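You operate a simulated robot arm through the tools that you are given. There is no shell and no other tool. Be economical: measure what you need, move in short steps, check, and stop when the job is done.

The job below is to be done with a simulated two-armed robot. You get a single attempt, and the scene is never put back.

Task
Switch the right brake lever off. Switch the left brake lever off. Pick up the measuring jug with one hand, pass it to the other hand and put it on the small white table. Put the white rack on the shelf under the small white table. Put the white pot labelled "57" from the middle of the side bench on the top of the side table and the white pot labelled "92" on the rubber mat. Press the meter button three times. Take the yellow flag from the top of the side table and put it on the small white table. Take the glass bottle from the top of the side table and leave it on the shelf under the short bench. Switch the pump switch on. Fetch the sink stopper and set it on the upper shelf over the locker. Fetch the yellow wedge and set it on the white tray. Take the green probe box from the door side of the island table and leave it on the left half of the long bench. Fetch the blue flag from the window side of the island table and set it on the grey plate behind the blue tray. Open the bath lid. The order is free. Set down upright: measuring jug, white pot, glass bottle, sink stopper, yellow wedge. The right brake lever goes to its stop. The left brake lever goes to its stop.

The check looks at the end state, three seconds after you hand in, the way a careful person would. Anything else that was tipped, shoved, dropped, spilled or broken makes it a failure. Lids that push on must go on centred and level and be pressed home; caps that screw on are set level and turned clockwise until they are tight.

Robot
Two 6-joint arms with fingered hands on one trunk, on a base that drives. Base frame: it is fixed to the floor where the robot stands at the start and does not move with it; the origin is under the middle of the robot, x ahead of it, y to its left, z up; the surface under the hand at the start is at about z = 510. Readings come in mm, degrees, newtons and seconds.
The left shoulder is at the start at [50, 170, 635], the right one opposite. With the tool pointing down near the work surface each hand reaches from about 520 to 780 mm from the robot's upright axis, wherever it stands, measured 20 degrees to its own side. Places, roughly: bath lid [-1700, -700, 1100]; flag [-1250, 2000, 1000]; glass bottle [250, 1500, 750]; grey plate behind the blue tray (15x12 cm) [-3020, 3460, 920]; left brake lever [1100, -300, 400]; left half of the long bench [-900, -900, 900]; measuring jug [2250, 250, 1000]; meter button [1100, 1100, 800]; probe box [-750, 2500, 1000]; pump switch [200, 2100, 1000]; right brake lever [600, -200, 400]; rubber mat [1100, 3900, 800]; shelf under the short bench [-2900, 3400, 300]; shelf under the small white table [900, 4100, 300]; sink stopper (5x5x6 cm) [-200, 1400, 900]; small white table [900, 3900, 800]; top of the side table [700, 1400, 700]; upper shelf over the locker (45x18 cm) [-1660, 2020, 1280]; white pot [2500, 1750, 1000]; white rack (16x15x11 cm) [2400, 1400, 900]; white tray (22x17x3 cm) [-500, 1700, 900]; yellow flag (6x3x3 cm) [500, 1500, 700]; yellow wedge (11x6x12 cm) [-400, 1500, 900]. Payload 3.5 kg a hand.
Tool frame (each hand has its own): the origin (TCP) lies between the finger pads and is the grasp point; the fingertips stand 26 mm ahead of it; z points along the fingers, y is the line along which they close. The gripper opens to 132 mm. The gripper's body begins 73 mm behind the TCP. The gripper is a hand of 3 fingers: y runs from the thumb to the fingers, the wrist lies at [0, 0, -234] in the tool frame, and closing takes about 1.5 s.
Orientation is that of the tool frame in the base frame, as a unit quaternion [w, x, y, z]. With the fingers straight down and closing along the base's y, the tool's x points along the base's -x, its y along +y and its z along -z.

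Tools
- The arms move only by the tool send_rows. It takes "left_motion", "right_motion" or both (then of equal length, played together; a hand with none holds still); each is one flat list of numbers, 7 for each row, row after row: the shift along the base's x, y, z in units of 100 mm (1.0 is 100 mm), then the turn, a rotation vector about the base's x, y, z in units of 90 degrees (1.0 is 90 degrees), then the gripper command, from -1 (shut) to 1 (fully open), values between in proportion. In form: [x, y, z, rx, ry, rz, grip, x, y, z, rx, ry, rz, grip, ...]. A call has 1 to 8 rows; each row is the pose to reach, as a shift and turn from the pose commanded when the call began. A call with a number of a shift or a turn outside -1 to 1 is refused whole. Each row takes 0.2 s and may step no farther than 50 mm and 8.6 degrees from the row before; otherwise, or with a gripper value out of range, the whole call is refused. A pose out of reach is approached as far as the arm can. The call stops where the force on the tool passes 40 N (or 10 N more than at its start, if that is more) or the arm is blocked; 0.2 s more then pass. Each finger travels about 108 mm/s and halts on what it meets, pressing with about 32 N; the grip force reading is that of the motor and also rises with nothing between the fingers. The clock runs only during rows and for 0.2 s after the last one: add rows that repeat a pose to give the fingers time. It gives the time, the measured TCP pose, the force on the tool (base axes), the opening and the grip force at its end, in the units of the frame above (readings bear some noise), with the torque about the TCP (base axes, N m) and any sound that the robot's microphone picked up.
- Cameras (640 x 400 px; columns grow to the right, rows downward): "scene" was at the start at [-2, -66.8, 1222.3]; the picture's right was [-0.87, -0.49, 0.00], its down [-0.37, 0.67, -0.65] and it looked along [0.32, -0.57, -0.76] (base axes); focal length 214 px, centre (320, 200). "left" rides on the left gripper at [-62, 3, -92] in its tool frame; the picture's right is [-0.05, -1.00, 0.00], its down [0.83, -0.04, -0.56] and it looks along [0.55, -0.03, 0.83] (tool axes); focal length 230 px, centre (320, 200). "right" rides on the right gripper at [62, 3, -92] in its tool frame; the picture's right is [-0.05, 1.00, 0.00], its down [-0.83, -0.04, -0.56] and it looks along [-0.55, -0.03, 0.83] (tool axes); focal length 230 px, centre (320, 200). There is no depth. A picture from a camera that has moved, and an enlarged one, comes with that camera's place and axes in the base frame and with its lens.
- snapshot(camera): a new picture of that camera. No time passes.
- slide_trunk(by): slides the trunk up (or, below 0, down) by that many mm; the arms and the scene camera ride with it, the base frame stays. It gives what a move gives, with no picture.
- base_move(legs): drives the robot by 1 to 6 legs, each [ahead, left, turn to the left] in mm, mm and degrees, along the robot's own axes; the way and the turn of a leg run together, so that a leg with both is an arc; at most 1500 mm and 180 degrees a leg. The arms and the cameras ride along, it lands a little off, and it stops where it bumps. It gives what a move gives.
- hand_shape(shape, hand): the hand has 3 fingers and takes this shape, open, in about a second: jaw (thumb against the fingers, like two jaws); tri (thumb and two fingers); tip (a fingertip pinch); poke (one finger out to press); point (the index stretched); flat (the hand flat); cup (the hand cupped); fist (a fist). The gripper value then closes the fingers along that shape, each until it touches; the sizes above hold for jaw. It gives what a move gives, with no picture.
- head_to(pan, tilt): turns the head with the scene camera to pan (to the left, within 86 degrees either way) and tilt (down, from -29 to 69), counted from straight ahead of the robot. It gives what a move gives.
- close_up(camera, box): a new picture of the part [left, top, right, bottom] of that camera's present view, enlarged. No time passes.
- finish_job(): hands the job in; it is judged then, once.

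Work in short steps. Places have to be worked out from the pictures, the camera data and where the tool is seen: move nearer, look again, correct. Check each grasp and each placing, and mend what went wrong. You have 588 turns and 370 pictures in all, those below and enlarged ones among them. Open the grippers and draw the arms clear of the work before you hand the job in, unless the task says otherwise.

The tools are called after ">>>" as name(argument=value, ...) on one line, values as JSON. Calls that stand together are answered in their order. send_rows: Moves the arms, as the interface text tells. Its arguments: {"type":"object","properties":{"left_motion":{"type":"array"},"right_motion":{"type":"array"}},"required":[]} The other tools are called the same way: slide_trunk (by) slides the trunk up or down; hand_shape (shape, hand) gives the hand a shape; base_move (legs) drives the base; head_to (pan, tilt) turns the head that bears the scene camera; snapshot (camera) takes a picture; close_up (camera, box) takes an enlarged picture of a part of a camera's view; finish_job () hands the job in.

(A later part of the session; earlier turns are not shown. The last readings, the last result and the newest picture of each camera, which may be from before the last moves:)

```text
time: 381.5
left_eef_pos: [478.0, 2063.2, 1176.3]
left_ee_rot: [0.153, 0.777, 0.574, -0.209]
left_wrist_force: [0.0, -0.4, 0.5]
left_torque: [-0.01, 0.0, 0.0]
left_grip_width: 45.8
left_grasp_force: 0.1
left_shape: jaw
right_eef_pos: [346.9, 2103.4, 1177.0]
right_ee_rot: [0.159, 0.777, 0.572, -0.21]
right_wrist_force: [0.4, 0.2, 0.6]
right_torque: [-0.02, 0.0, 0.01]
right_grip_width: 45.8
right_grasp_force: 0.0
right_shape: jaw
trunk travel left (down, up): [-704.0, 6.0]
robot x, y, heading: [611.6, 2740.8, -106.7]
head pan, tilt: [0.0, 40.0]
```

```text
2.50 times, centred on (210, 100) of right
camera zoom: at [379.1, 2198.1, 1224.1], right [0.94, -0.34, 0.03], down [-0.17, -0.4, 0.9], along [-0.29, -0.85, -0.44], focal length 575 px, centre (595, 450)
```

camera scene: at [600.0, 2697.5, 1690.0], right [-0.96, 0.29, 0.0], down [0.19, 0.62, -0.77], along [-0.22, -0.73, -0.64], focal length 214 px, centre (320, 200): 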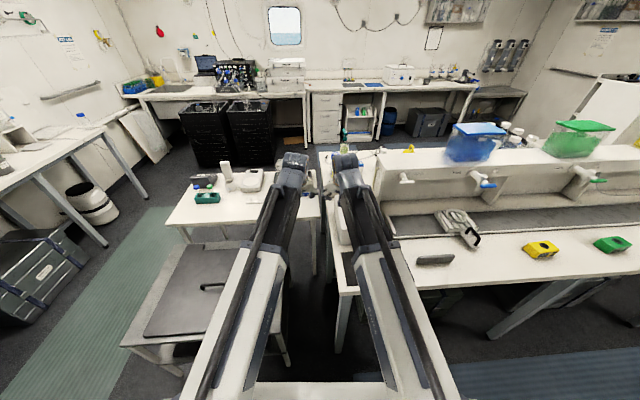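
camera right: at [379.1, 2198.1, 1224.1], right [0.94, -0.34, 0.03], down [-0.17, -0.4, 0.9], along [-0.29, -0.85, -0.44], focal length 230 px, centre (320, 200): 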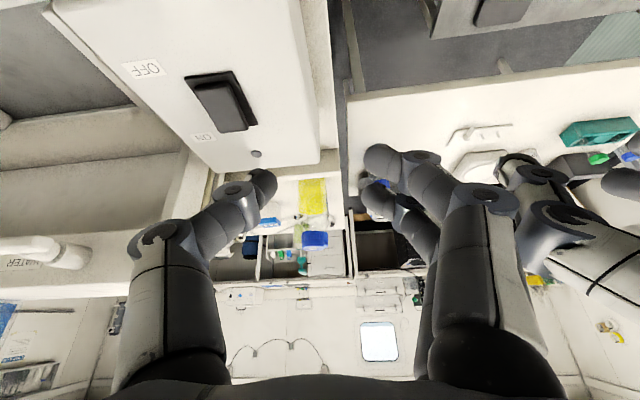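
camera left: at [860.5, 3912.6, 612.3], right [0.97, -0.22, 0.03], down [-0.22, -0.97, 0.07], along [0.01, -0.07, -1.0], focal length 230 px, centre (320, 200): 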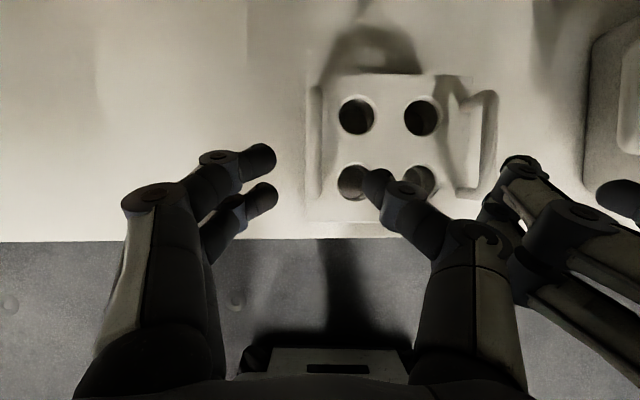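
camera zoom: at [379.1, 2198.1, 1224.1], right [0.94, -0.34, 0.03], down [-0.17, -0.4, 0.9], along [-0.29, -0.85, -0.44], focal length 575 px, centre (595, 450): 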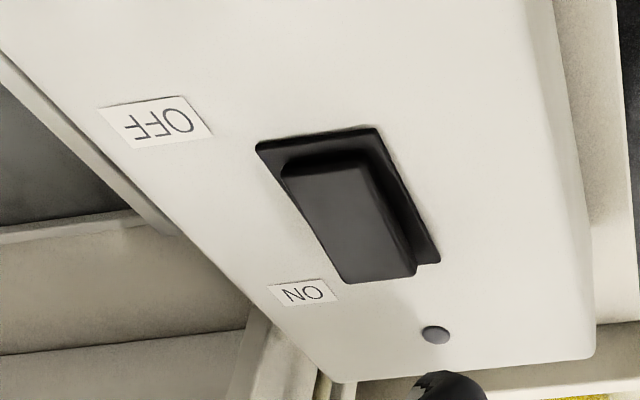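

The rocker's OFF end (near me) is pressed; I must press the far ON end. Set the right hand to poke and move closer for a second bearing.

>>> hand_shape(hand="right", shape="poke")

>>> send_rows(right_motion=[-0.25, -0.05, 0, 0, 0, 0, 1, -0.5, -0.1, 0, 0, 0, 0, 1, -0.75, -0.15, 0, 0, 0, 0, 1, -1, -0.2, 0, 0, 0, 0, 1])

>>> snapshot(camera="right")

```text
time: 382.4
left_eef_pos: [477.5, 2063.1, 1176.8]
left_ee_rot: [0.154, 0.776, 0.575, -0.208]
left_wrist_force: [-0.2, -0.4, 0.4]
left_torque: [-0.03, 0.0, 0.03]
left_grip_width: 45.9
left_grasp_force: 0.1
left_shape: jaw
right_eef_pos: [347.5, 2102.7, 1176.5]
right_ee_rot: [0.159, 0.777, 0.571, -0.21]
right_wrist_force: [0.1, -0.1, 0.3]
right_torque: [-0.03, -0.01, 0.0]
right_grip_width: 0.0
right_grasp_force: 0.1
right_shape: poke
trunk travel left (down, up): [-704.0, 6.0]
robot x, y, heading: [609.9, 2741.1, -106.8]
head pan, tilt: [0.0, 40.0]
```

```text
time: 383.4
left_eef_pos: [476.4, 2063.1, 1176.9]
left_ee_rot: [0.154, 0.777, 0.575, -0.208]
left_wrist_force: [0.4, 0.3, -0.3]
left_torque: [0.0, 0.04, 0.01]
left_grip_width: 45.8
left_grasp_force: 0.0
left_shape: jaw
right_eef_pos: [246.6, 2082.5, 1177.1]
right_ee_rot: [0.159, 0.776, 0.573, -0.21]
right_wrist_force: [-0.2, -0.1, -0.4]
right_torque: [0.02, 0.02, 0.04]
right_grip_width: 0.0
right_grasp_force: 0.0
right_shape: poke
trunk travel left (down, up): [-704.0, 6.0]
robot x, y, heading: [614.4, 2736.3, -107.0]
head pan, tilt: [0.0, 40.0]
```

```text
188 pictures are left
camera right: at [278.0, 2178.0, 1223.6], right [0.94, -0.34, 0.03], down [-0.17, -0.4, 0.9], along [-0.29, -0.85, -0.44], focal length 230 px, centre (320, 200)
```

right: 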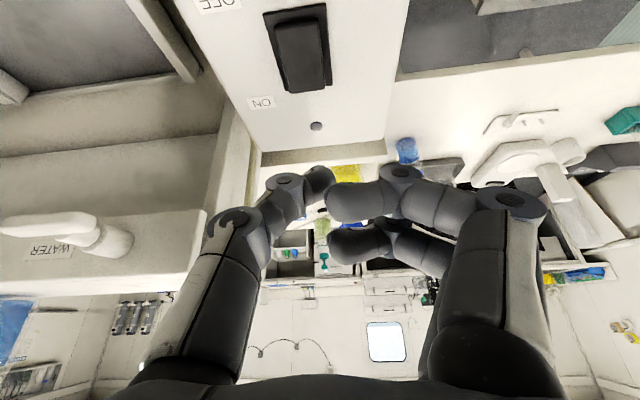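

ON end of the rocker is at ≈(217,2028,1007). Go to a stand-off above it.

>>> send_rows(right_motion=[-0.05, -0.03, -0.2, 0, 0, 0, 1, -0.1, -0.06, -0.4, 0, 0, 0, 1, -0.17, -0.1, -0.6, 0, 0, 0, 1, -0.17, -0.1, -0.8, 0, 0, 0, 1, -0.17, -0.1, -1, 0, 0, 0, 1])

>>> snapshot(camera="right")

```text
time: 384.6
left_eef_pos: [478.7, 2062.6, 1175.3]
left_ee_rot: [0.153, 0.777, 0.574, -0.208]
left_wrist_force: [0.0, 0.1, 0.3]
left_torque: [0.0, 0.01, 0.0]
left_grip_width: 46.0
left_grasp_force: 0.0
left_shape: jaw
right_eef_pos: [228.2, 2073.4, 1075.8]
right_ee_rot: [0.158, 0.777, 0.572, -0.21]
right_wrist_force: [0.4, -0.7, 0.3]
right_torque: [0.03, 0.01, -0.01]
right_grip_width: 0.0
right_grasp_force: 0.0
right_shape: poke
trunk travel left (down, up): [-704.0, 6.0]
robot x, y, heading: [613.2, 2741.7, -106.6]
head pan, tilt: [0.0, 40.0]
```

```text
187 pictures are left
camera right: at [260.6, 2169.7, 1123.7], right [0.94, -0.34, 0.03], down [-0.17, -0.4, 0.9], along [-0.29, -0.85, -0.44], focal length 230 px, centre (320, 200)
```

right: 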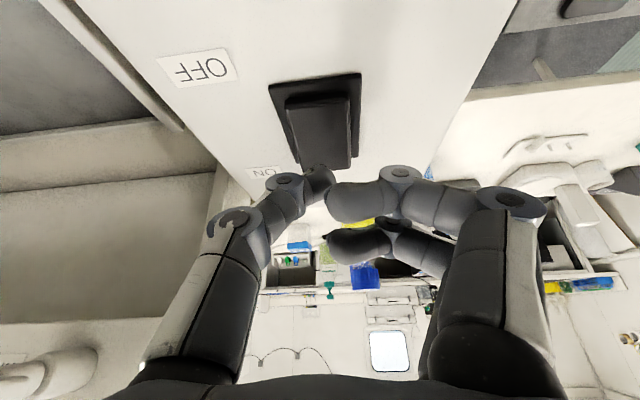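

Lined up: pushing along the tool axis lands ~12 mm inside the ON end. Press.

>>> send_rows(right_motion=[-0.02, -0.07, -0.13, 0, 0, 0, 1, -0.04, -0.15, -0.26, 0, 0, 0, 1, -0.06, -0.2, -0.36, 0, 0, 0, 1, -0.07, -0.24, -0.43, 0, 0, 0, 1, -0.08, -0.27, -0.48, 0, 0, 0, 1, -0.09, -0.3, -0.53, 0, 0, 0, 1, -0.095, -0.32, -0.57, 0, 0, 0, 1])

>>> snapshot(camera="right")

```text
time: 385.4
left_eef_pos: [477.6, 2063.7, 1177.4]
left_ee_rot: [0.154, 0.777, 0.574, -0.209]
left_wrist_force: [-0.3, 0.3, 0.4]
left_torque: [0.02, 0.03, 0.0]
left_grip_width: 45.9
left_grasp_force: 0.0
left_shape: jaw
right_eef_pos: [222.0, 2050.5, 1051.7]
right_ee_rot: [0.164, 0.775, 0.57, -0.219]
right_wrist_force: [0.0, -2.2, 24.2]
right_torque: [-0.24, -0.12, -0.03]
right_grip_width: 0.0
right_grasp_force: 0.0
right_shape: poke
trunk travel left (down, up): [-704.0, 6.0]
robot x, y, heading: [610.5, 2739.9, -107.2]
head pan, tilt: [0.0, 40.0]
heard: click
stopped in row 4 (right hand): the force on the tool passed its limit at 43 N (the readings are from after the stop); the commanded pose is now the measured one
```

```text
186 pictures are left
camera right: at [253.5, 2146.5, 1096.6], right [0.94, -0.34, 0.03], down [-0.17, -0.38, 0.91], along [-0.3, -0.86, -0.42], focal length 230 px, centre (320, 200)
```

right: 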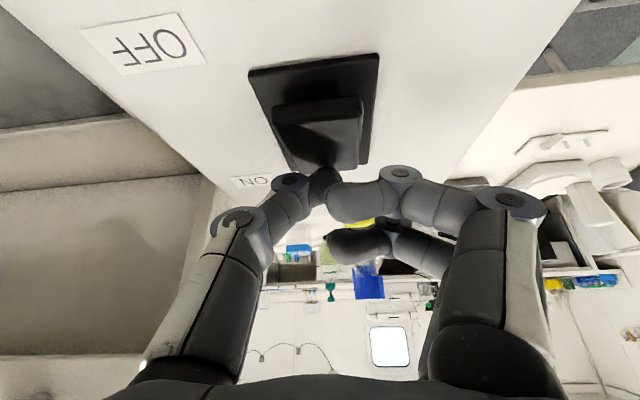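

Click heard; the near end has popped up. Withdraw upward and verify.

>>> send_rows(right_motion=[0, 0, 0.2, 0, 0, 0, 1, 0, 0, 0.45, 0, 0, 0, 1, 0, 0.1, 0.7, 0, 0, 0, 1, 0, 0.2, 1, 0, 0, 0, 1])

>>> close_up(camera="right", box=[120, 0, 440, 200])

>>> hand_shape(hand="right", shape="jaw")

```text
time: 386.4
left_eef_pos: [477.8, 2063.8, 1174.9]
left_ee_rot: [0.153, 0.777, 0.574, -0.207]
left_wrist_force: [0.6, -0.1, -0.2]
left_torque: [0.02, 0.0, 0.02]
left_grip_width: 45.8
left_grasp_force: 0.0
left_shape: jaw
right_eef_pos: [219.7, 2069.2, 1146.5]
right_ee_rot: [0.161, 0.776, 0.571, -0.215]
right_wrist_force: [0.5, -1.2, 0.1]
right_torque: [0.02, 0.0, 0.03]
right_grip_width: 0.0
right_grasp_force: 0.1
right_shape: poke
trunk travel left (down, up): [-704.0, 6.0]
robot x, y, heading: [613.3, 2741.9, -107.0]
head pan, tilt: [0.0, 40.0]
```

```text
2.00 times, centred on (280, 100) of right
camera zoom: at [252.7, 2165.8, 1193.4], right [0.94, -0.34, 0.03], down [-0.17, -0.39, 0.91], along [-0.29, -0.86, -0.42], focal length 460 px, centre (400, 400)
```

zoom: 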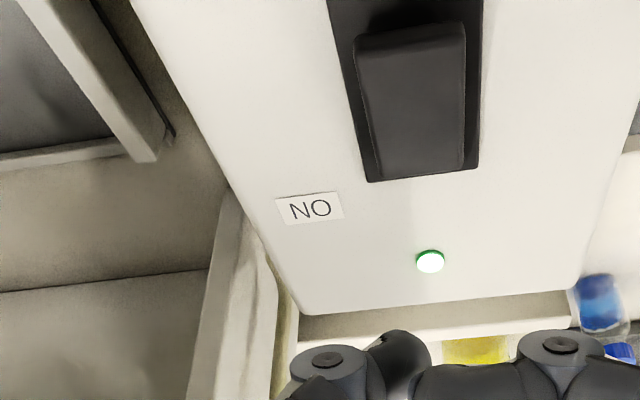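

```text
time: 387.4
left_eef_pos: [477.9, 2063.0, 1175.2]
left_ee_rot: [0.154, 0.777, 0.574, -0.208]
left_wrist_force: [0.0, 0.1, 0.2]
left_torque: [-0.03, -0.02, -0.01]
left_grip_width: 45.6
left_grasp_force: 0.0
left_shape: jaw
right_eef_pos: [219.6, 2069.5, 1147.5]
right_ee_rot: [0.161, 0.776, 0.57, -0.216]
right_wrist_force: [-0.4, -0.3, -0.5]
right_torque: [0.01, -0.03, -0.04]
right_grip_width: 132.0
right_grasp_force: 0.0
right_shape: jaw
trunk travel left (down, up): [-704.0, 6.0]
robot x, y, heading: [610.9, 2741.3, -106.8]
head pan, tilt: [0.0, 40.0]
```

Green lamp is on: pump is on. Next the green probe box on this side: back off, strafe right along the island.

>>> base_move(legs=[[-200, 0, 1.8], [0, -1190, 0]])

>>> snapshot(camera="scene")

```text
time: 394.6
left_eef_pos: [-601.1, 2579.6, 1176.1]
left_ee_rot: [0.155, 0.774, 0.578, -0.207]
left_wrist_force: [0.0, 0.0, -1.0]
left_torque: [0.01, -0.04, -0.01]
left_grip_width: 45.6
left_grasp_force: 0.1
left_shape: jaw
right_eef_pos: [-859.5, 2584.8, 1146.3]
right_ee_rot: [0.162, 0.774, 0.573, -0.215]
right_wrist_force: [-0.2, -0.2, 0.0]
right_torque: [0.01, -0.02, 0.0]
right_grip_width: 132.1
right_grasp_force: 0.1
right_shape: jaw
trunk travel left (down, up): [-704.0, 6.0]
robot x, y, heading: [-465.3, 3257.4, -106.7]
head pan, tilt: [0.0, 40.0]
```

```text
184 pictures are left
camera scene: at [-485.0, 3215.2, 1690.0], right [-0.96, 0.28, 0.0], down [0.18, 0.62, -0.77], along [-0.22, -0.73, -0.64], focal length 214 px, centre (320, 200)
```

scene: 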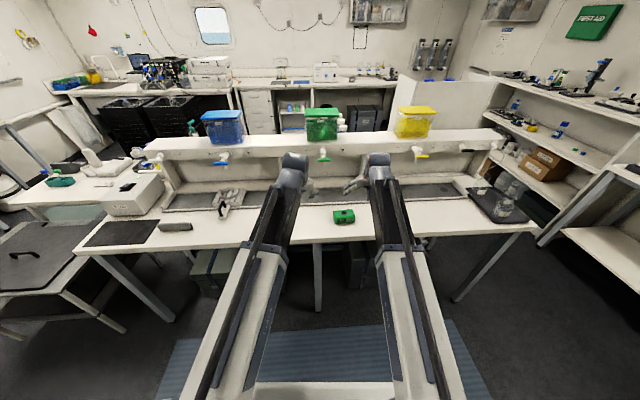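

>>> base_move(legs=[[110, 0, 1.5]])

>>> send_rows(right_motion=[0.1, 0, -0.1, 0.08, -0.024, 0, 1, 0.2, 0, -0.25, 0.16, -0.048, 0, 1, 0.3, 0, -0.4, 0.24, -0.072, 0, 1, 0.3, 0, -0.5, 0.32, -0.096, 0, 1])

>>> snapshot(camera="right")

```text
time: 395.8
left_eef_pos: [-611.6, 2468.3, 1175.2]
left_ee_rot: [0.158, 0.766, 0.589, -0.204]
left_wrist_force: [-1.0, -0.7, 0.8]
left_torque: [0.02, 0.01, 0.01]
left_grip_width: 45.8
left_grasp_force: 0.1
left_shape: jaw
right_eef_pos: [-869.7, 2465.8, 1146.5]
right_ee_rot: [0.166, 0.765, 0.585, -0.212]
right_wrist_force: [-0.4, -0.6, 0.2]
right_torque: [0.05, 0.02, -0.02]
right_grip_width: 131.9
right_grasp_force: 0.0
right_shape: jaw
trunk travel left (down, up): [-704.0, 6.0]
robot x, y, heading: [-499.9, 3154.4, -104.8]
head pan, tilt: [0.0, 40.0]
```

```text
time: 396.8
left_eef_pos: [-611.8, 2469.8, 1176.0]
left_ee_rot: [0.158, 0.766, 0.588, -0.206]
left_wrist_force: [0.1, -0.8, -0.2]
left_torque: [0.05, 0.0, 0.03]
left_grip_width: 45.8
left_grasp_force: 0.1
left_shape: jaw
right_eef_pos: [-838.1, 2473.5, 1096.3]
right_ee_rot: [0.014, 0.796, 0.606, -0.003]
right_wrist_force: [-0.6, 0.4, -0.4]
right_torque: [-0.03, 0.0, 0.0]
right_grip_width: 131.8
right_grasp_force: 0.0
right_shape: jaw
right hand out of reach, approached as far as the arm can: row 4
trunk travel left (down, up): [-704.0, 6.0]
robot x, y, heading: [-503.5, 3153.6, -104.9]
head pan, tilt: [0.0, 40.0]
```

```text
183 pictures are left
camera right: at [-819.4, 2534.5, 1186.3], right [0.95, -0.32, 0.02], down [-0.27, -0.78, 0.57], along [-0.17, -0.55, -0.82], focal length 230 px, centre (320, 200)
```

right: 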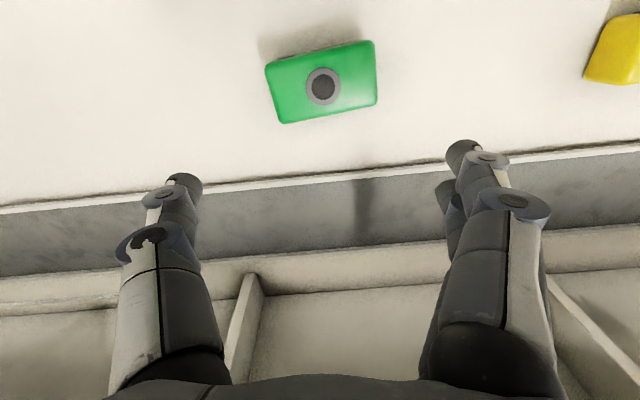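

Box ≈(-826,2495), long axis ≈ along x. Yaw the right hand ~-84° to grip its short side.

>>> send_rows(right_motion=[0.02, 0.03, -0.1, 0, 0, -0.093, 1, 0.04, 0.06, -0.2, 0, 0, -0.186, 1, 0.06, 0.1, -0.3, 0, 0, -0.279, 1, 0.08, 0.15, -0.4, 0, 0, -0.372, 1, 0.1, 0.2, -0.5, 0, 0, -0.465, 1, 0.12, 0.21, -0.6, 0, 0, -0.558, 1, 0.12, 0.21, -0.7, 0, 0, -0.651, 1, 0.12, 0.21, -0.8, 0, 0, -0.744, 1])

>>> send_rows(right_motion=[0, 0, 0, 0, 0, -0.093, 1, 0, 0, 0, 0, 0, -0.186, 0.6])

>>> snapshot(camera="right")

```text
time: 398.6
left_eef_pos: [-611.5, 2469.5, 1174.2]
left_ee_rot: [0.158, 0.766, 0.589, -0.205]
left_wrist_force: [0.2, -0.6, 0.0]
left_torque: [-0.02, -0.01, 0.02]
left_grip_width: 45.7
left_grasp_force: 0.1
left_shape: jaw
right_eef_pos: [-825.7, 2494.4, 1016.6]
right_ee_rot: [0.01, 0.998, 0.064, -0.01]
right_wrist_force: [-0.3, 0.1, 0.8]
right_torque: [0.01, 0.0, -0.02]
right_grip_width: 131.8
right_grasp_force: 0.1
right_shape: jaw
trunk travel left (down, up): [-704.0, 6.0]
robot x, y, heading: [-502.9, 3152.4, -104.8]
head pan, tilt: [0.0, 40.0]
```

```text
time: 399.2
left_eef_pos: [-610.8, 2471.5, 1176.0]
left_ee_rot: [0.158, 0.766, 0.589, -0.205]
left_wrist_force: [-0.3, 0.7, 1.1]
left_torque: [-0.03, -0.02, 0.02]
left_grip_width: 45.9
left_grasp_force: 0.0
left_shape: jaw
right_eef_pos: [-825.6, 2494.1, 1017.0]
right_ee_rot: [0.008, 0.997, -0.081, -0.011]
right_wrist_force: [-0.9, 1.9, -1.3]
right_torque: [0.01, 0.0, -0.01]
right_grip_width: 105.9
right_grasp_force: 0.2
right_shape: jaw
trunk travel left (down, up): [-704.0, 6.0]
robot x, y, heading: [-501.9, 3156.8, -104.7]
head pan, tilt: [0.0, 40.0]
```

```text
182 pictures are left
camera right: at [-762.7, 2483.3, 1106.1], right [-0.21, -0.98, 0.02], down [-0.8, 0.18, 0.57], along [-0.56, 0.11, -0.82], focal length 230 px, centre (320, 200)
```

right: 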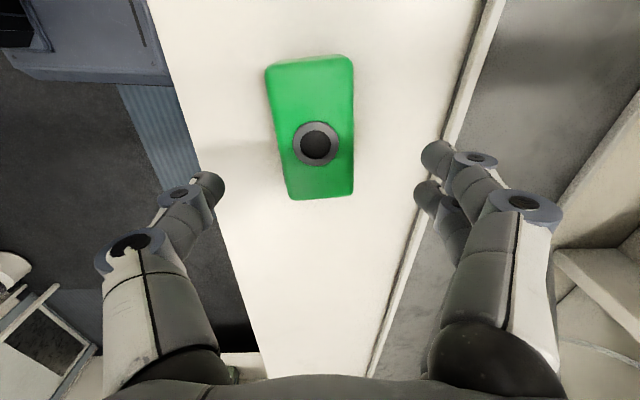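

>>> send_rows(right_motion=[0.05, 0.01, -0.2, 0, 0, 0, 0.6, 0.1, 0.02, -0.4, 0, 0, 0, 0.6, 0.1, 0.02, -0.6, 0, 0, 0, 0.6, 0.1, 0.02, -0.8, 0, 0, 0, 0.6])

>>> snapshot(camera="right")

```text
time: 400.2
left_eef_pos: [-611.3, 2470.8, 1176.9]
left_ee_rot: [0.158, 0.766, 0.588, -0.206]
left_wrist_force: [0.3, 0.8, 0.9]
left_torque: [0.01, 0.01, 0.02]
left_grip_width: 45.9
left_grasp_force: 0.1
left_shape: jaw
right_eef_pos: [-814.1, 2495.4, 936.4]
right_ee_rot: [0.009, 0.997, -0.079, -0.011]
right_wrist_force: [-0.7, -0.6, -0.2]
right_torque: [0.02, 0.01, -0.03]
right_grip_width: 105.9
right_grasp_force: 0.0
right_shape: jaw
trunk travel left (down, up): [-704.0, 6.0]
robot x, y, heading: [-501.5, 3150.0, -104.7]
head pan, tilt: [0.0, 40.0]
```

```text
181 pictures are left
camera right: at [-752.3, 2485.0, 1024.7], right [-0.21, -0.98, 0.02], down [-0.8, 0.18, 0.57], along [-0.56, 0.11, -0.82], focal length 230 px, centre (320, 200)
```

right: 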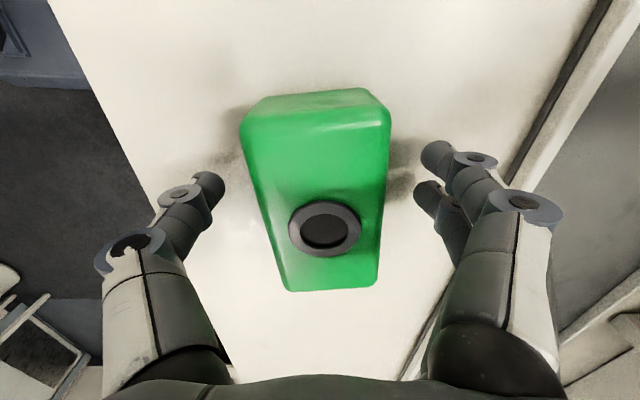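

>>> send_rows(right_motion=[0.02, 0.01, -0.06, 0, 0, 0, 0.6, 0.02, 0.01, -0.12, 0, 0, 0, 0.6, 0.02, 0.01, -0.12, 0, 0, 0, 0, 0.02, 0.01, -0.12, 0, 0, 0, -1, 0.02, 0.01, -0.12, 0, 0, 0, -1, 0.02, 0.01, -0.12, 0, 0, 0, -1])

>>> send_rows(right_motion=[0, 0.02, 0.2, 0, 0, 0, -1, 0, 0.05, 0.4, 0, 0, 0, -1, 0, 0.1, 0.6, 0, 0, 0, -1, 0, 0.1, 0.8, 0, 0, 0, -1, 0, 0.1, 1, 0, 0, 0, -1])

>>> snapshot(camera="right")

```text
time: 401.6
left_eef_pos: [-610.1, 2472.0, 1178.8]
left_ee_rot: [0.158, 0.766, 0.588, -0.206]
left_wrist_force: [0.0, 0.8, -0.2]
left_torque: [-0.02, 0.0, -0.02]
left_grip_width: 45.6
left_grasp_force: 0.1
left_shape: jaw
right_eef_pos: [-812.4, 2500.2, 925.7]
right_ee_rot: [0.009, 0.997, -0.081, -0.012]
right_wrist_force: [0.7, 6.6, 28.2]
right_torque: [1.26, -0.27, 0.04]
right_grip_width: 52.7
right_grasp_force: 32.1
right_shape: jaw
trunk travel left (down, up): [-704.0, 6.0]
robot x, y, heading: [-503.4, 3152.9, -104.7]
head pan, tilt: [0.0, 40.0]
```

```text
time: 402.8
left_eef_pos: [-612.5, 2469.9, 1177.1]
left_ee_rot: [0.158, 0.766, 0.589, -0.205]
left_wrist_force: [-0.6, 0.5, -0.6]
left_torque: [-0.01, 0.0, 0.02]
left_grip_width: 45.6
left_grasp_force: 0.0
left_shape: jaw
right_eef_pos: [-814.4, 2508.7, 1024.9]
right_ee_rot: [0.008, 0.997, -0.08, -0.012]
right_wrist_force: [0.9, 0.2, -3.6]
right_torque: [-0.04, -0.02, 0.0]
right_grip_width: 51.2
right_grasp_force: 32.2
right_shape: jaw
trunk travel left (down, up): [-704.0, 6.0]
robot x, y, heading: [-501.0, 3149.9, -104.8]
head pan, tilt: [0.0, 40.0]
```

```text
180 pictures are left
camera right: at [-750.8, 2496.5, 1114.6], right [-0.21, -0.98, 0.02], down [-0.8, 0.18, 0.57], along [-0.56, 0.11, -0.82], focal length 230 px, centre (320, 200)
```

right: 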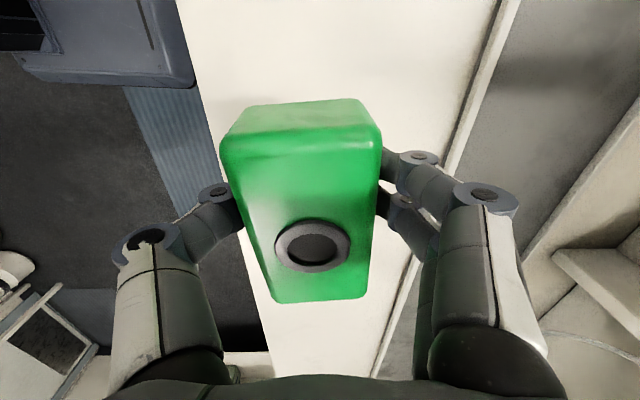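

Probe box held. Look west for a passage to the window side.

>>> head_to(pan=-50, tilt=35)

>>> snapshot(camera="scene")

```text
time: 403.9
left_eef_pos: [-610.7, 2470.6, 1176.0]
left_ee_rot: [0.158, 0.766, 0.588, -0.205]
left_wrist_force: [-0.4, -0.6, -1.1]
left_torque: [0.0, 0.01, -0.05]
left_grip_width: 45.8
left_grasp_force: 0.0
left_shape: jaw
right_eef_pos: [-814.1, 2507.7, 1024.3]
right_ee_rot: [0.008, 0.997, -0.079, -0.011]
right_wrist_force: [0.1, 0.2, -4.2]
right_torque: [0.01, -0.07, -0.01]
right_grip_width: 50.8
right_grasp_force: 32.0
right_shape: jaw
trunk travel left (down, up): [-704.0, 6.0]
robot x, y, heading: [-504.0, 3150.4, -104.7]
head pan, tilt: [-50.0, 35.0]
```

```text
179 pictures are left
camera scene: at [-571.0, 3153.4, 1697.5], right [-0.43, 0.9, 0.0], down [0.52, 0.25, -0.82], along [-0.74, -0.35, -0.57], focal length 214 px, centre (320, 200)
```

scene: 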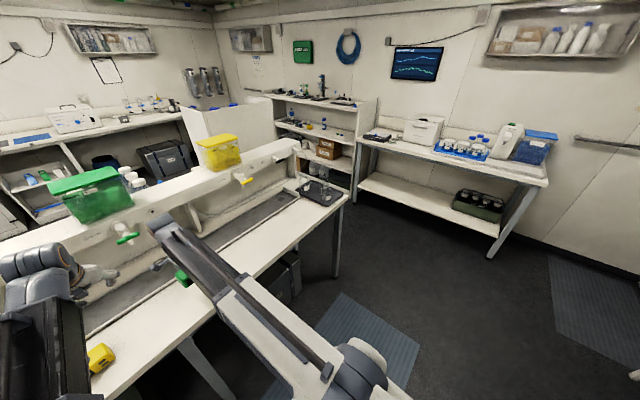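

The west passage is unclear; use the east corridor. Strafe left along the door side, then forward down the corridor.

>>> base_move(legs=[[-50, 1200, 0], [0, 1250, 0]])

>>> head_to(pan=0, tilt=35)

>>> snapshot(camera="scene")

```text
time: 415.8
left_eef_pos: [1732.1, 1890.6, 1176.1]
left_ee_rot: [0.159, 0.763, 0.592, -0.204]
left_wrist_force: [0.6, 0.0, -0.4]
left_torque: [0.01, 0.02, -0.02]
left_grip_width: 45.9
left_grasp_force: 0.1
left_shape: jaw
right_eef_pos: [1530.2, 1925.5, 1024.7]
right_ee_rot: [0.008, 0.997, -0.076, -0.012]
right_wrist_force: [0.2, 0.5, -4.7]
right_torque: [-0.03, -0.02, 0.03]
right_grip_width: 50.8
right_grasp_force: 31.4
right_shape: jaw
trunk travel left (down, up): [-704.0, 6.0]
robot x, y, heading: [1833.9, 2576.5, -104.4]
head pan, tilt: [-50.0, 35.0]
```

```text
time: 416.9
left_eef_pos: [1731.5, 1890.4, 1176.1]
left_ee_rot: [0.158, 0.764, 0.591, -0.205]
left_wrist_force: [0.3, -0.2, -0.4]
left_torque: [0.0, 0.01, 0.02]
left_grip_width: 45.8
left_grasp_force: 0.0
left_shape: jaw
right_eef_pos: [1529.7, 1925.5, 1024.3]
right_ee_rot: [0.008, 0.997, -0.076, -0.011]
right_wrist_force: [0.5, -0.5, -3.0]
right_torque: [-0.05, -0.04, -0.01]
right_grip_width: 50.9
right_grasp_force: 32.1
right_shape: jaw
trunk travel left (down, up): [-704.0, 6.0]
robot x, y, heading: [1838.4, 2570.4, -104.0]
head pan, tilt: [0.0, 35.0]
```

```text
178 pictures are left
camera scene: at [1823.9, 2526.7, 1697.5], right [-0.97, 0.25, 0.0], down [0.14, 0.56, -0.82], along [-0.2, -0.79, -0.57], focal length 214 px, centre (320, 200)
```

scene: 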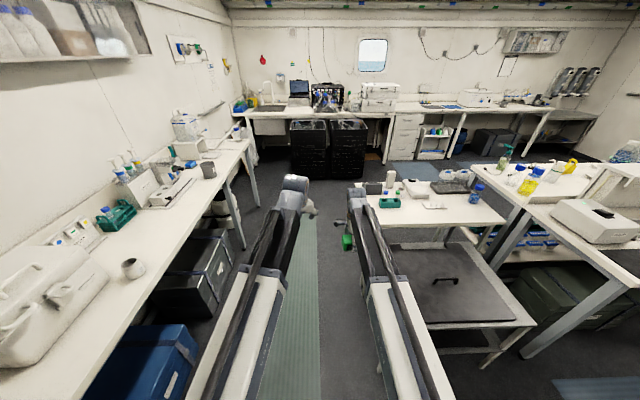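

>>> base_move(legs=[[1200, 0, -1], [1150, 0, 0], [0, -730, 0], [0, -730, 0]])

>>> snapshot(camera="scene")

```text
time: 435.8
left_eef_pos: [-320.3, -14.6, 1176.5]
left_ee_rot: [0.157, 0.768, 0.586, -0.206]
left_wrist_force: [0.2, 0.9, 0.0]
left_torque: [-0.01, 0.02, 0.0]
left_grip_width: 45.6
left_grasp_force: 0.1
left_shape: jaw
right_eef_pos: [-520.7, 25.3, 1024.5]
right_ee_rot: [0.007, 0.996, -0.084, -0.011]
right_wrist_force: [-0.4, -0.4, -3.6]
right_torque: [-0.06, -0.05, -0.03]
right_grip_width: 50.8
right_grasp_force: 31.3
right_shape: jaw
trunk travel left (down, up): [-704.0, 6.0]
robot x, y, heading: [-203.1, 663.9, -105.4]
head pan, tilt: [0.0, 35.0]
```

```text
177 pictures are left
camera scene: at [-217.4, 621.3, 1697.5], right [-0.96, 0.26, 0.0], down [0.15, 0.55, -0.82], along [-0.22, -0.79, -0.57], focal length 214 px, centre (320, 200)
```

scene: 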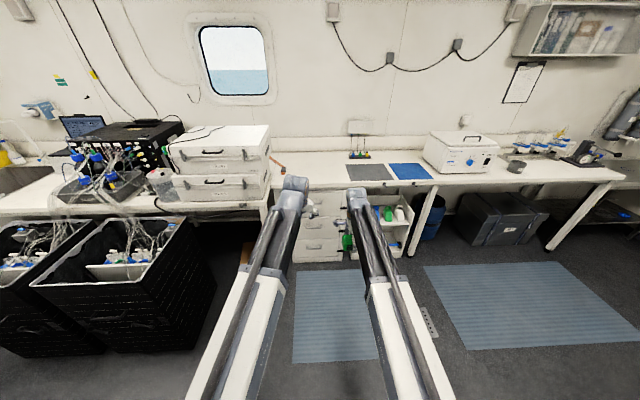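

>>> close_up(camera="scene", box=[250, 120, 450, 240])

>>> close_up(camera="scene", box=[410, 100, 640, 240])

```text
3.20 times, centred on (350, 180) of scene
camera zoom: at [-217.4, 621.3, 1697.5], right [-0.96, 0.26, 0.0], down [0.15, 0.55, -0.82], along [-0.22, -0.79, -0.57], focal length 686 px, centre (224, 264)
```

zoom: 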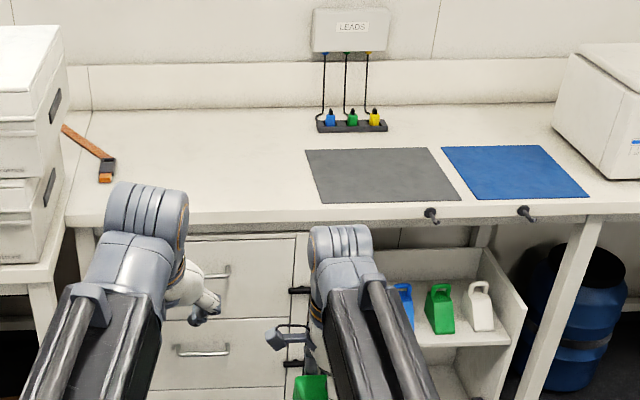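

```text
2.78 times, centred on (525, 170) of scene
camera zoom: at [-217.4, 621.3, 1697.5], right [-0.96, 0.26, 0.0], down [0.15, 0.55, -0.82], along [-0.22, -0.79, -0.57], focal length 597 px, centre (-250, 284)
```

zoom: 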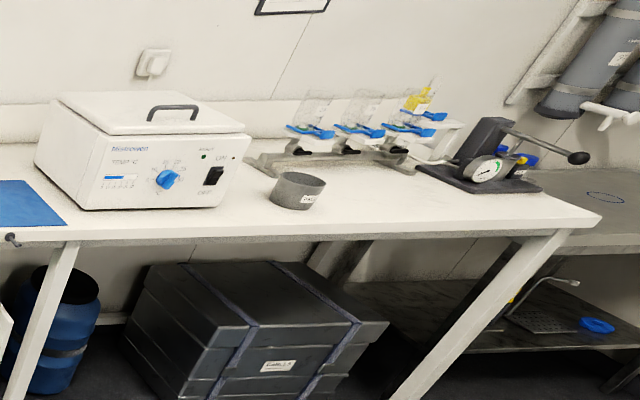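

Bath with handled lid is at the right; the long bench's left half has a bare area left of the grey mat. Drive up to it.

>>> base_move(legs=[[830, 40, 0]])

>>> head_to(pan=0, tilt=45)

>>> snapshot(camera="scene")

>>> snapshot(camera="right")

```text
time: 440.3
left_eef_pos: [-504.6, -832.5, 1176.1]
left_ee_rot: [0.156, 0.769, 0.585, -0.206]
left_wrist_force: [-0.8, 0.4, 0.3]
left_torque: [-0.01, -0.01, -0.01]
left_grip_width: 45.6
left_grasp_force: 0.0
left_shape: jaw
right_eef_pos: [-704.5, -793.7, 1024.0]
right_ee_rot: [0.007, 0.996, -0.086, -0.012]
right_wrist_force: [0.4, 0.4, -3.9]
right_torque: [-0.03, -0.07, -0.01]
right_grip_width: 51.2
right_grasp_force: 32.0
right_shape: jaw
trunk travel left (down, up): [-704.0, 6.0]
robot x, y, heading: [-385.8, -153.5, -105.3]
head pan, tilt: [0.0, 35.0]
```

```text
time: 441.0
left_eef_pos: [-503.5, -831.6, 1176.4]
left_ee_rot: [0.157, 0.769, 0.585, -0.206]
left_wrist_force: [0.0, 0.0, 0.4]
left_torque: [0.01, -0.04, 0.0]
left_grip_width: 45.9
left_grasp_force: 0.1
left_shape: jaw
right_eef_pos: [-705.7, -793.0, 1024.6]
right_ee_rot: [0.008, 0.996, -0.085, -0.012]
right_wrist_force: [-0.5, 0.6, -3.8]
right_torque: [-0.01, -0.05, -0.02]
right_grip_width: 50.6
right_grasp_force: 32.0
right_shape: jaw
trunk travel left (down, up): [-704.0, 6.0]
robot x, y, heading: [-386.9, -150.2, -105.3]
head pan, tilt: [0.0, 45.0]
```

```text
174 pictures are left
camera scene: at [-397.1, -191.2, 1682.8], right [-0.96, 0.27, 0.0], down [0.19, 0.68, -0.71], along [-0.19, -0.68, -0.71], focal length 214 px, centre (320, 200)
```

scene: 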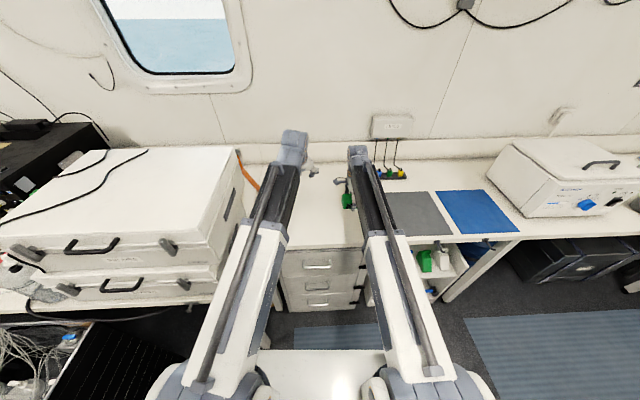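

```text
173 pictures are left
camera right: at [-642.4, -804.6, 1114.1], right [-0.22, -0.98, 0.02], down [-0.8, 0.19, 0.57], along [-0.56, 0.11, -0.82], focal length 230 px, centre (320, 200)
```

right: 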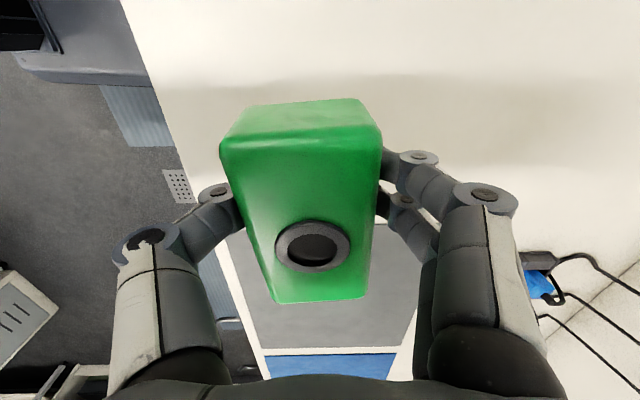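

Below is bare bench, clear of the mat. Lower the box to contact.

>>> send_rows(right_motion=[0.02, 0, -0.2, 0, 0, 0, -1, 0.04, 0, -0.4, 0, 0, 0, -1, 0.04, 0, -0.6, 0, 0, 0, -1, 0.04, 0, -0.75, 0, 0, 0, -1, 0.04, 0, -0.85, 0, 0, 0, -1, 0.04, 0, -0.9, 0, 0, 0, -1, 0.04, 0, -0.95, 0, 0, 0, -1, 0.04, 0, -1, 0, 0, 0, -1])

```text
time: 442.8
left_eef_pos: [-502.5, -831.9, 1177.1]
left_ee_rot: [0.157, 0.769, 0.585, -0.206]
left_wrist_force: [0.1, -0.2, 0.5]
left_torque: [0.0, -0.02, 0.03]
left_grip_width: 45.9
left_grasp_force: 0.0
left_shape: jaw
right_eef_pos: [-700.7, -793.2, 927.9]
right_ee_rot: [0.009, 0.996, -0.085, -0.011]
right_wrist_force: [0.8, -0.8, 14.8]
right_torque: [-0.12, 0.09, 0.01]
right_grip_width: 51.2
right_grasp_force: 32.2
right_shape: jaw
trunk travel left (down, up): [-704.0, 6.0]
robot x, y, heading: [-386.7, -152.2, -105.5]
head pan, tilt: [0.0, 45.0]
```

Contact (15 N). Open and lift away.

>>> send_rows(right_motion=[0, 0, 0.03, 0, 0, 0, -0.4, 0, 0, 0.03, 0, 0, 0, 0.2, 0, 0, 0.03, 0, 0, 0, 0.6, 0, 0, 0.03, 0, 0, 0, 0.6, 0, 0, 0.3, 0, 0, 0, 0.6, 0, 0, 0.6, 0, 0, 0, 0.6, 0, 0, 0.9, 0, 0, 0, 0.6])

>>> snapshot(camera="right")

```text
time: 444.4
left_eef_pos: [-503.6, -831.7, 1175.0]
left_ee_rot: [0.157, 0.769, 0.585, -0.206]
left_wrist_force: [0.4, 0.3, -0.6]
left_torque: [-0.01, 0.01, 0.0]
left_grip_width: 45.9
left_grasp_force: 0.0
left_shape: jaw
right_eef_pos: [-698.9, -791.7, 1014.6]
right_ee_rot: [0.007, 0.996, -0.086, -0.011]
right_wrist_force: [-0.3, 0.6, -0.2]
right_torque: [0.0, -0.02, 0.01]
right_grip_width: 105.0
right_grasp_force: 0.0
right_shape: jaw
trunk travel left (down, up): [-704.0, 6.0]
robot x, y, heading: [-386.4, -148.8, -105.5]
head pan, tilt: [0.0, 45.0]
```

```text
172 pictures are left
camera right: at [-637.1, -803.4, 1104.4], right [-0.22, -0.98, 0.02], down [-0.8, 0.19, 0.57], along [-0.56, 0.11, -0.82], focal length 230 px, centre (320, 200)
```

right: 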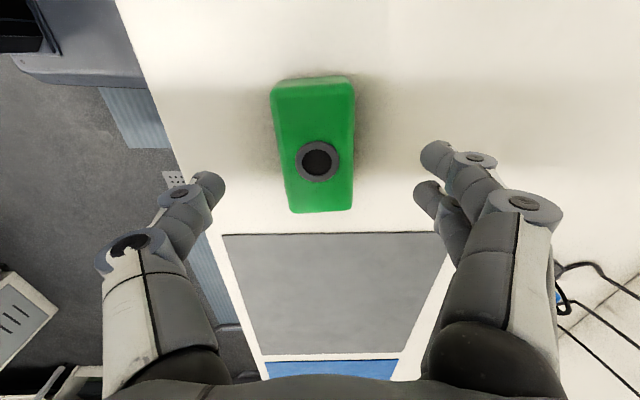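

Probe box placed. Back off and move right to the bath.

>>> base_move(legs=[[-250, 0, 0], [0, -950, 0.5]])

>>> snapshot(camera="scene")

>>> close_up(camera="scene", box=[270, 60, 470, 200])

```text
time: 450.8
left_eef_pos: [-1349.0, -341.4, 1175.4]
left_ee_rot: [0.158, 0.765, 0.59, -0.205]
left_wrist_force: [0.2, 0.0, -0.8]
left_torque: [0.01, 0.0, -0.01]
left_grip_width: 45.9
left_grasp_force: 0.0
left_shape: jaw
right_eef_pos: [-1545.1, -304.6, 1014.7]
right_ee_rot: [0.008, 0.997, -0.08, -0.011]
right_wrist_force: [0.3, 0.2, -0.7]
right_torque: [0.0, -0.01, 0.03]
right_grip_width: 105.4
right_grasp_force: 0.0
right_shape: jaw
trunk travel left (down, up): [-704.0, 6.0]
robot x, y, heading: [-1240.3, 337.8, -104.9]
head pan, tilt: [0.0, 45.0]
```

```text
171 pictures are left
camera scene: at [-1250.7, 300.3, 1682.7], right [-0.97, 0.25, 0.0], down [0.18, 0.68, -0.71], along [-0.18, -0.68, -0.71], focal length 214 px, centre (320, 200)
```

scene: 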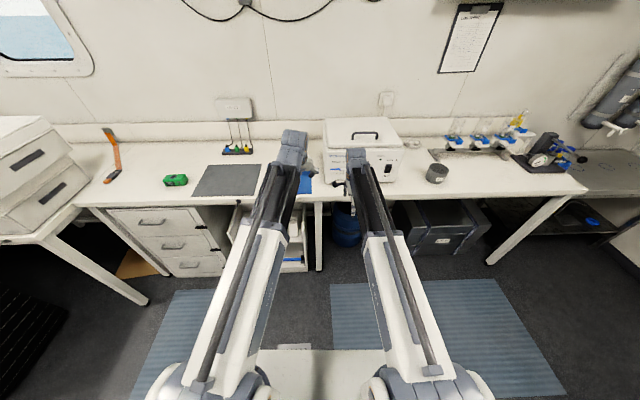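

```text
2.86 times, centred on (370, 130) of scene
camera zoom: at [-1250.7, 300.3, 1682.7], right [-0.97, 0.25, 0.0], down [0.18, 0.68, -0.71], along [-0.18, -0.68, -0.71], focal length 613 px, centre (177, 400)
```

zoom: 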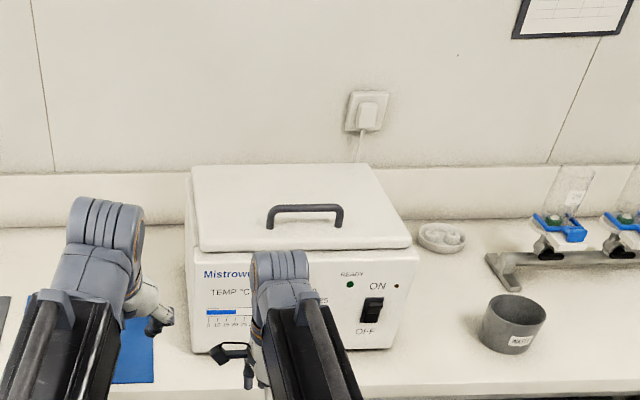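

Bath handle ≈(-1760,-674,~1110), lid hinged at the back. Raise the right hand and approach.

>>> send_rows(right_motion=[0, 0, 0.25, 0, 0, 0, 0.2, 0, 0, 0.5, 0, 0, 0, 0, 0, 0, 0.75, 0, 0, 0, -0.2, 0, 0, 1, 0, 0, 0, -0.2])

>>> send_rows(right_motion=[0, 0, 0.25, 0, 0, 0, -0.2, 0, 0, 0.5, 0, 0, 0, -0.2, 0, 0, 0.75, 0, 0, 0, -0.2, 0, 0, 1, 0, 0, 0, -0.2])

>>> base_move(legs=[[0, -110, 0], [300, 0, 0]])

>>> snapshot(camera="right")

>>> snapshot(camera="scene")

```text
time: 451.8
left_eef_pos: [-1348.0, -342.1, 1176.2]
left_ee_rot: [0.158, 0.765, 0.589, -0.205]
left_wrist_force: [0.4, -0.4, -0.2]
left_torque: [0.0, -0.02, -0.02]
left_grip_width: 45.7
left_grasp_force: 0.2
left_shape: jaw
right_eef_pos: [-1544.9, -305.0, 1114.3]
right_ee_rot: [0.007, 0.997, -0.079, -0.011]
right_wrist_force: [-0.3, -0.2, -0.8]
right_torque: [0.02, 0.01, -0.02]
right_grip_width: 53.2
right_grasp_force: 0.1
right_shape: jaw
trunk travel left (down, up): [-704.0, 6.0]
robot x, y, heading: [-1239.6, 338.6, -104.9]
head pan, tilt: [0.0, 45.0]
```

```text
time: 452.8
left_eef_pos: [-1348.0, -342.5, 1176.9]
left_ee_rot: [0.158, 0.765, 0.589, -0.205]
left_wrist_force: [0.4, 0.1, -0.7]
left_torque: [0.0, 0.01, -0.01]
left_grip_width: 45.7
left_grasp_force: 0.1
left_shape: jaw
right_eef_pos: [-1543.5, -305.1, 1213.0]
right_ee_rot: [0.007, 0.997, -0.079, -0.011]
right_wrist_force: [-0.6, 0.6, -0.6]
right_torque: [-0.02, 0.01, 0.01]
right_grip_width: 53.2
right_grasp_force: 0.0
right_shape: jaw
trunk travel left (down, up): [-704.0, 6.0]
robot x, y, heading: [-1240.8, 341.3, -104.7]
head pan, tilt: [0.0, 45.0]
```

```text
time: 455.6
left_eef_pos: [-1531.1, -607.5, 1174.9]
left_ee_rot: [0.157, 0.765, 0.589, -0.205]
left_wrist_force: [0.4, 0.3, -0.3]
left_torque: [-0.01, -0.03, -0.01]
left_grip_width: 45.8
left_grasp_force: 0.0
left_shape: jaw
right_eef_pos: [-1728.4, -570.0, 1212.5]
right_ee_rot: [0.007, 0.997, -0.079, -0.011]
right_wrist_force: [0.0, -0.5, -0.1]
right_torque: [0.05, 0.01, -0.02]
right_grip_width: 53.4
right_grasp_force: 0.1
right_shape: jaw
trunk travel left (down, up): [-704.0, 6.0]
robot x, y, heading: [-1428.3, 75.3, -104.8]
head pan, tilt: [0.0, 45.0]
```

```text
169 pictures are left
camera right: at [-1665.1, -581.6, 1302.1], right [-0.21, -0.98, 0.02], down [-0.8, 0.18, 0.57], along [-0.56, 0.1, -0.82], focal length 230 px, centre (320, 200)
```

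right: 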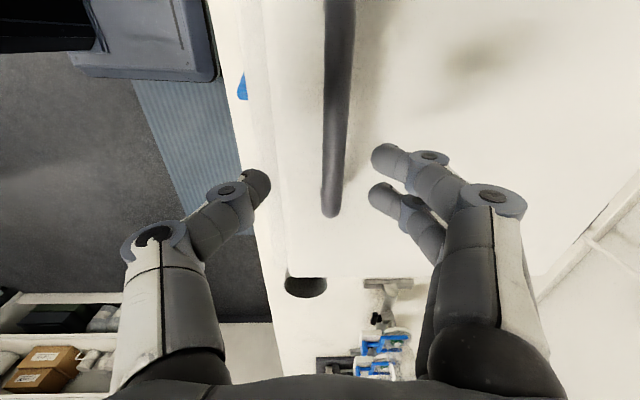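

```text
168 pictures are left
camera scene: at [-1434.7, 35.1, 1682.7], right [-0.97, 0.25, 0.0], down [0.18, 0.69, -0.71], along [-0.18, -0.68, -0.71], focal length 214 px, centre (320, 200)
```

scene: 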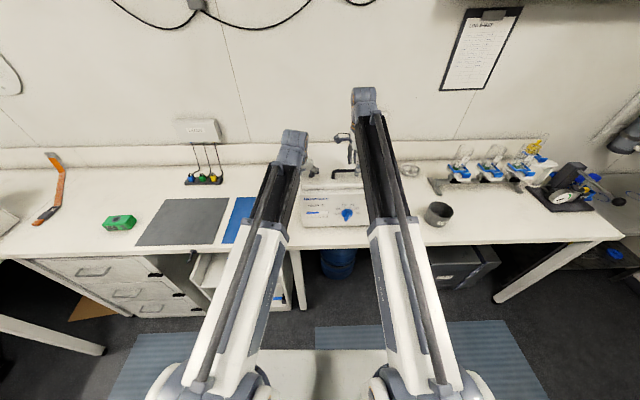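

Handle centre refined to ≈(-1712,-587,1160). Lower onto the bar and close.

>>> send_rows(right_motion=[0.02, -0.07, 0, 0, 0, 0, -0.2, 0.03, -0.135, 0, 0, 0, 0, -0.2, 0.03, -0.135, -0.15, 0, 0, 0, -0.2, 0.03, -0.135, -0.3, 0, 0, 0, -0.2])

>>> snapshot(camera="right")

```text
time: 456.6
left_eef_pos: [-1532.3, -605.9, 1175.8]
left_ee_rot: [0.158, 0.765, 0.59, -0.204]
left_wrist_force: [0.2, 0.6, -0.6]
left_torque: [0.06, -0.02, -0.02]
left_grip_width: 45.8
left_grasp_force: 0.0
left_shape: jaw
right_eef_pos: [-1724.2, -583.4, 1183.9]
right_ee_rot: [0.009, 0.997, -0.078, -0.011]
right_wrist_force: [-0.6, 0.2, 0.2]
right_torque: [-0.05, -0.01, -0.02]
right_grip_width: 53.4
right_grasp_force: 0.0
right_shape: jaw
right hand out of reach, approached as far as the arm can: row 2
trunk travel left (down, up): [-704.0, 6.0]
robot x, y, heading: [-1425.6, 73.8, -104.4]
head pan, tilt: [0.0, 45.0]
```

```text
167 pictures are left
camera right: at [-1661.3, -594.8, 1273.4], right [-0.21, -0.98, 0.02], down [-0.8, 0.18, 0.57], along [-0.56, 0.1, -0.82], focal length 230 px, centre (320, 200)
```

right: 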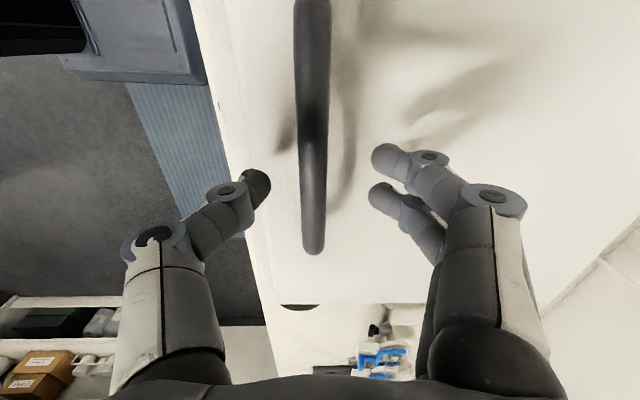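

>>> send_rows(right_motion=[0.02, 0.02, -0.06, 0, 0, 0, -0.2, 0.03, 0.03, -0.12, 0, 0, 0, -0.2, 0.03, 0.03, -0.12, 0, 0, 0, -0.6, 0.03, 0.03, -0.12, 0, 0, 0, -1, 0.03, 0.03, -0.12, 0, 0, 0, -1, 0.03, 0.03, -0.12, 0, 0, 0, -1])

>>> snapshot(camera="right")

```text
time: 458.1
left_eef_pos: [-1531.1, -605.2, 1176.8]
left_ee_rot: [0.157, 0.765, 0.59, -0.206]
left_wrist_force: [0.6, -0.3, 0.1]
left_torque: [0.0, -0.02, 0.02]
left_grip_width: 45.6
left_grasp_force: 0.1
left_shape: jaw
right_eef_pos: [-1720.6, -580.6, 1172.6]
right_ee_rot: [0.006, 0.997, -0.079, -0.011]
right_wrist_force: [2.1, 7.4, -0.8]
right_torque: [-0.04, 0.02, 0.02]
right_grip_width: 0.2
right_grasp_force: 31.8
right_shape: jaw
trunk travel left (down, up): [-704.0, 6.0]
robot x, y, heading: [-1423.6, 74.0, -105.0]
head pan, tilt: [0.0, 45.0]
```

```text
166 pictures are left
camera right: at [-1658.0, -591.1, 1261.6], right [-0.21, -0.98, 0.02], down [-0.8, 0.18, 0.57], along [-0.56, 0.1, -0.82], focal length 230 px, centre (320, 200)
```

right: 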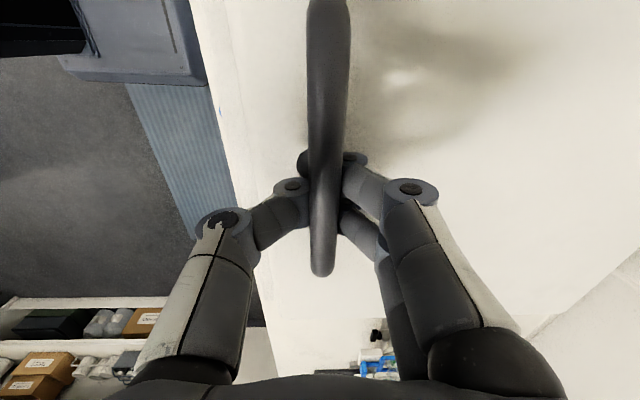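

The bar is caged in the closed fingers (good: it can rotate). Lift along the lid's arc, tilting the hand with it. First ~16°.

>>> send_rows(right_motion=[-0.019, -0.07, 0.37, -0.088, 0.0236, 0, -1, -0.051, -0.19, 0.72, -0.176, 0.047, 0, -1])

>>> snapshot(camera="scene")

```text
time: 458.4
left_eef_pos: [-1532.8, -608.1, 1184.1]
left_ee_rot: [0.162, 0.762, 0.589, -0.215]
left_wrist_force: [0.2, 1.0, 12.4]
left_torque: [0.06, 0.42, -0.03]
left_grip_width: 46.3
left_grasp_force: 0.0
left_shape: jaw
right_eef_pos: [-1720.6, -585.1, 1191.4]
right_ee_rot: [0.053, 0.995, -0.079, -0.021]
right_wrist_force: [-0.6, 4.4, -13.5]
right_torque: [0.03, -0.01, 0.0]
right_grip_width: 0.3
right_grasp_force: 32.4
right_shape: jaw
trunk travel left (down, up): [-704.0, 6.0]
robot x, y, heading: [-1423.2, 75.6, -104.5]
head pan, tilt: [0.0, 45.0]
stopped in row 1 (right hand): the force on the tool passed its limit at 56 N (the readings are from after the stop); the commanded pose is now the measured one
```

```text
165 pictures are left
camera scene: at [-1434.3, 36.7, 1682.7], right [-0.97, 0.25, 0.0], down [0.18, 0.68, -0.71], along [-0.18, -0.68, -0.71], focal length 214 px, centre (320, 200)
```

scene: 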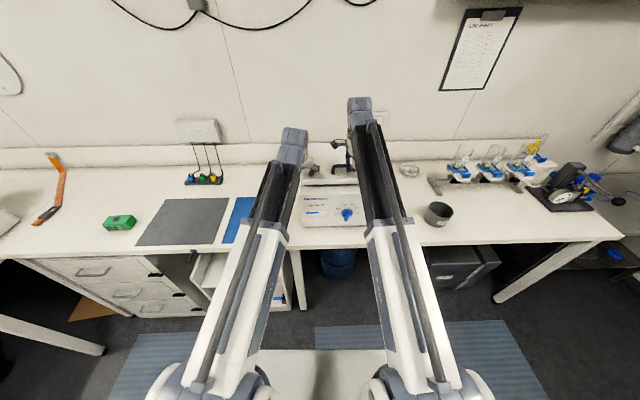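

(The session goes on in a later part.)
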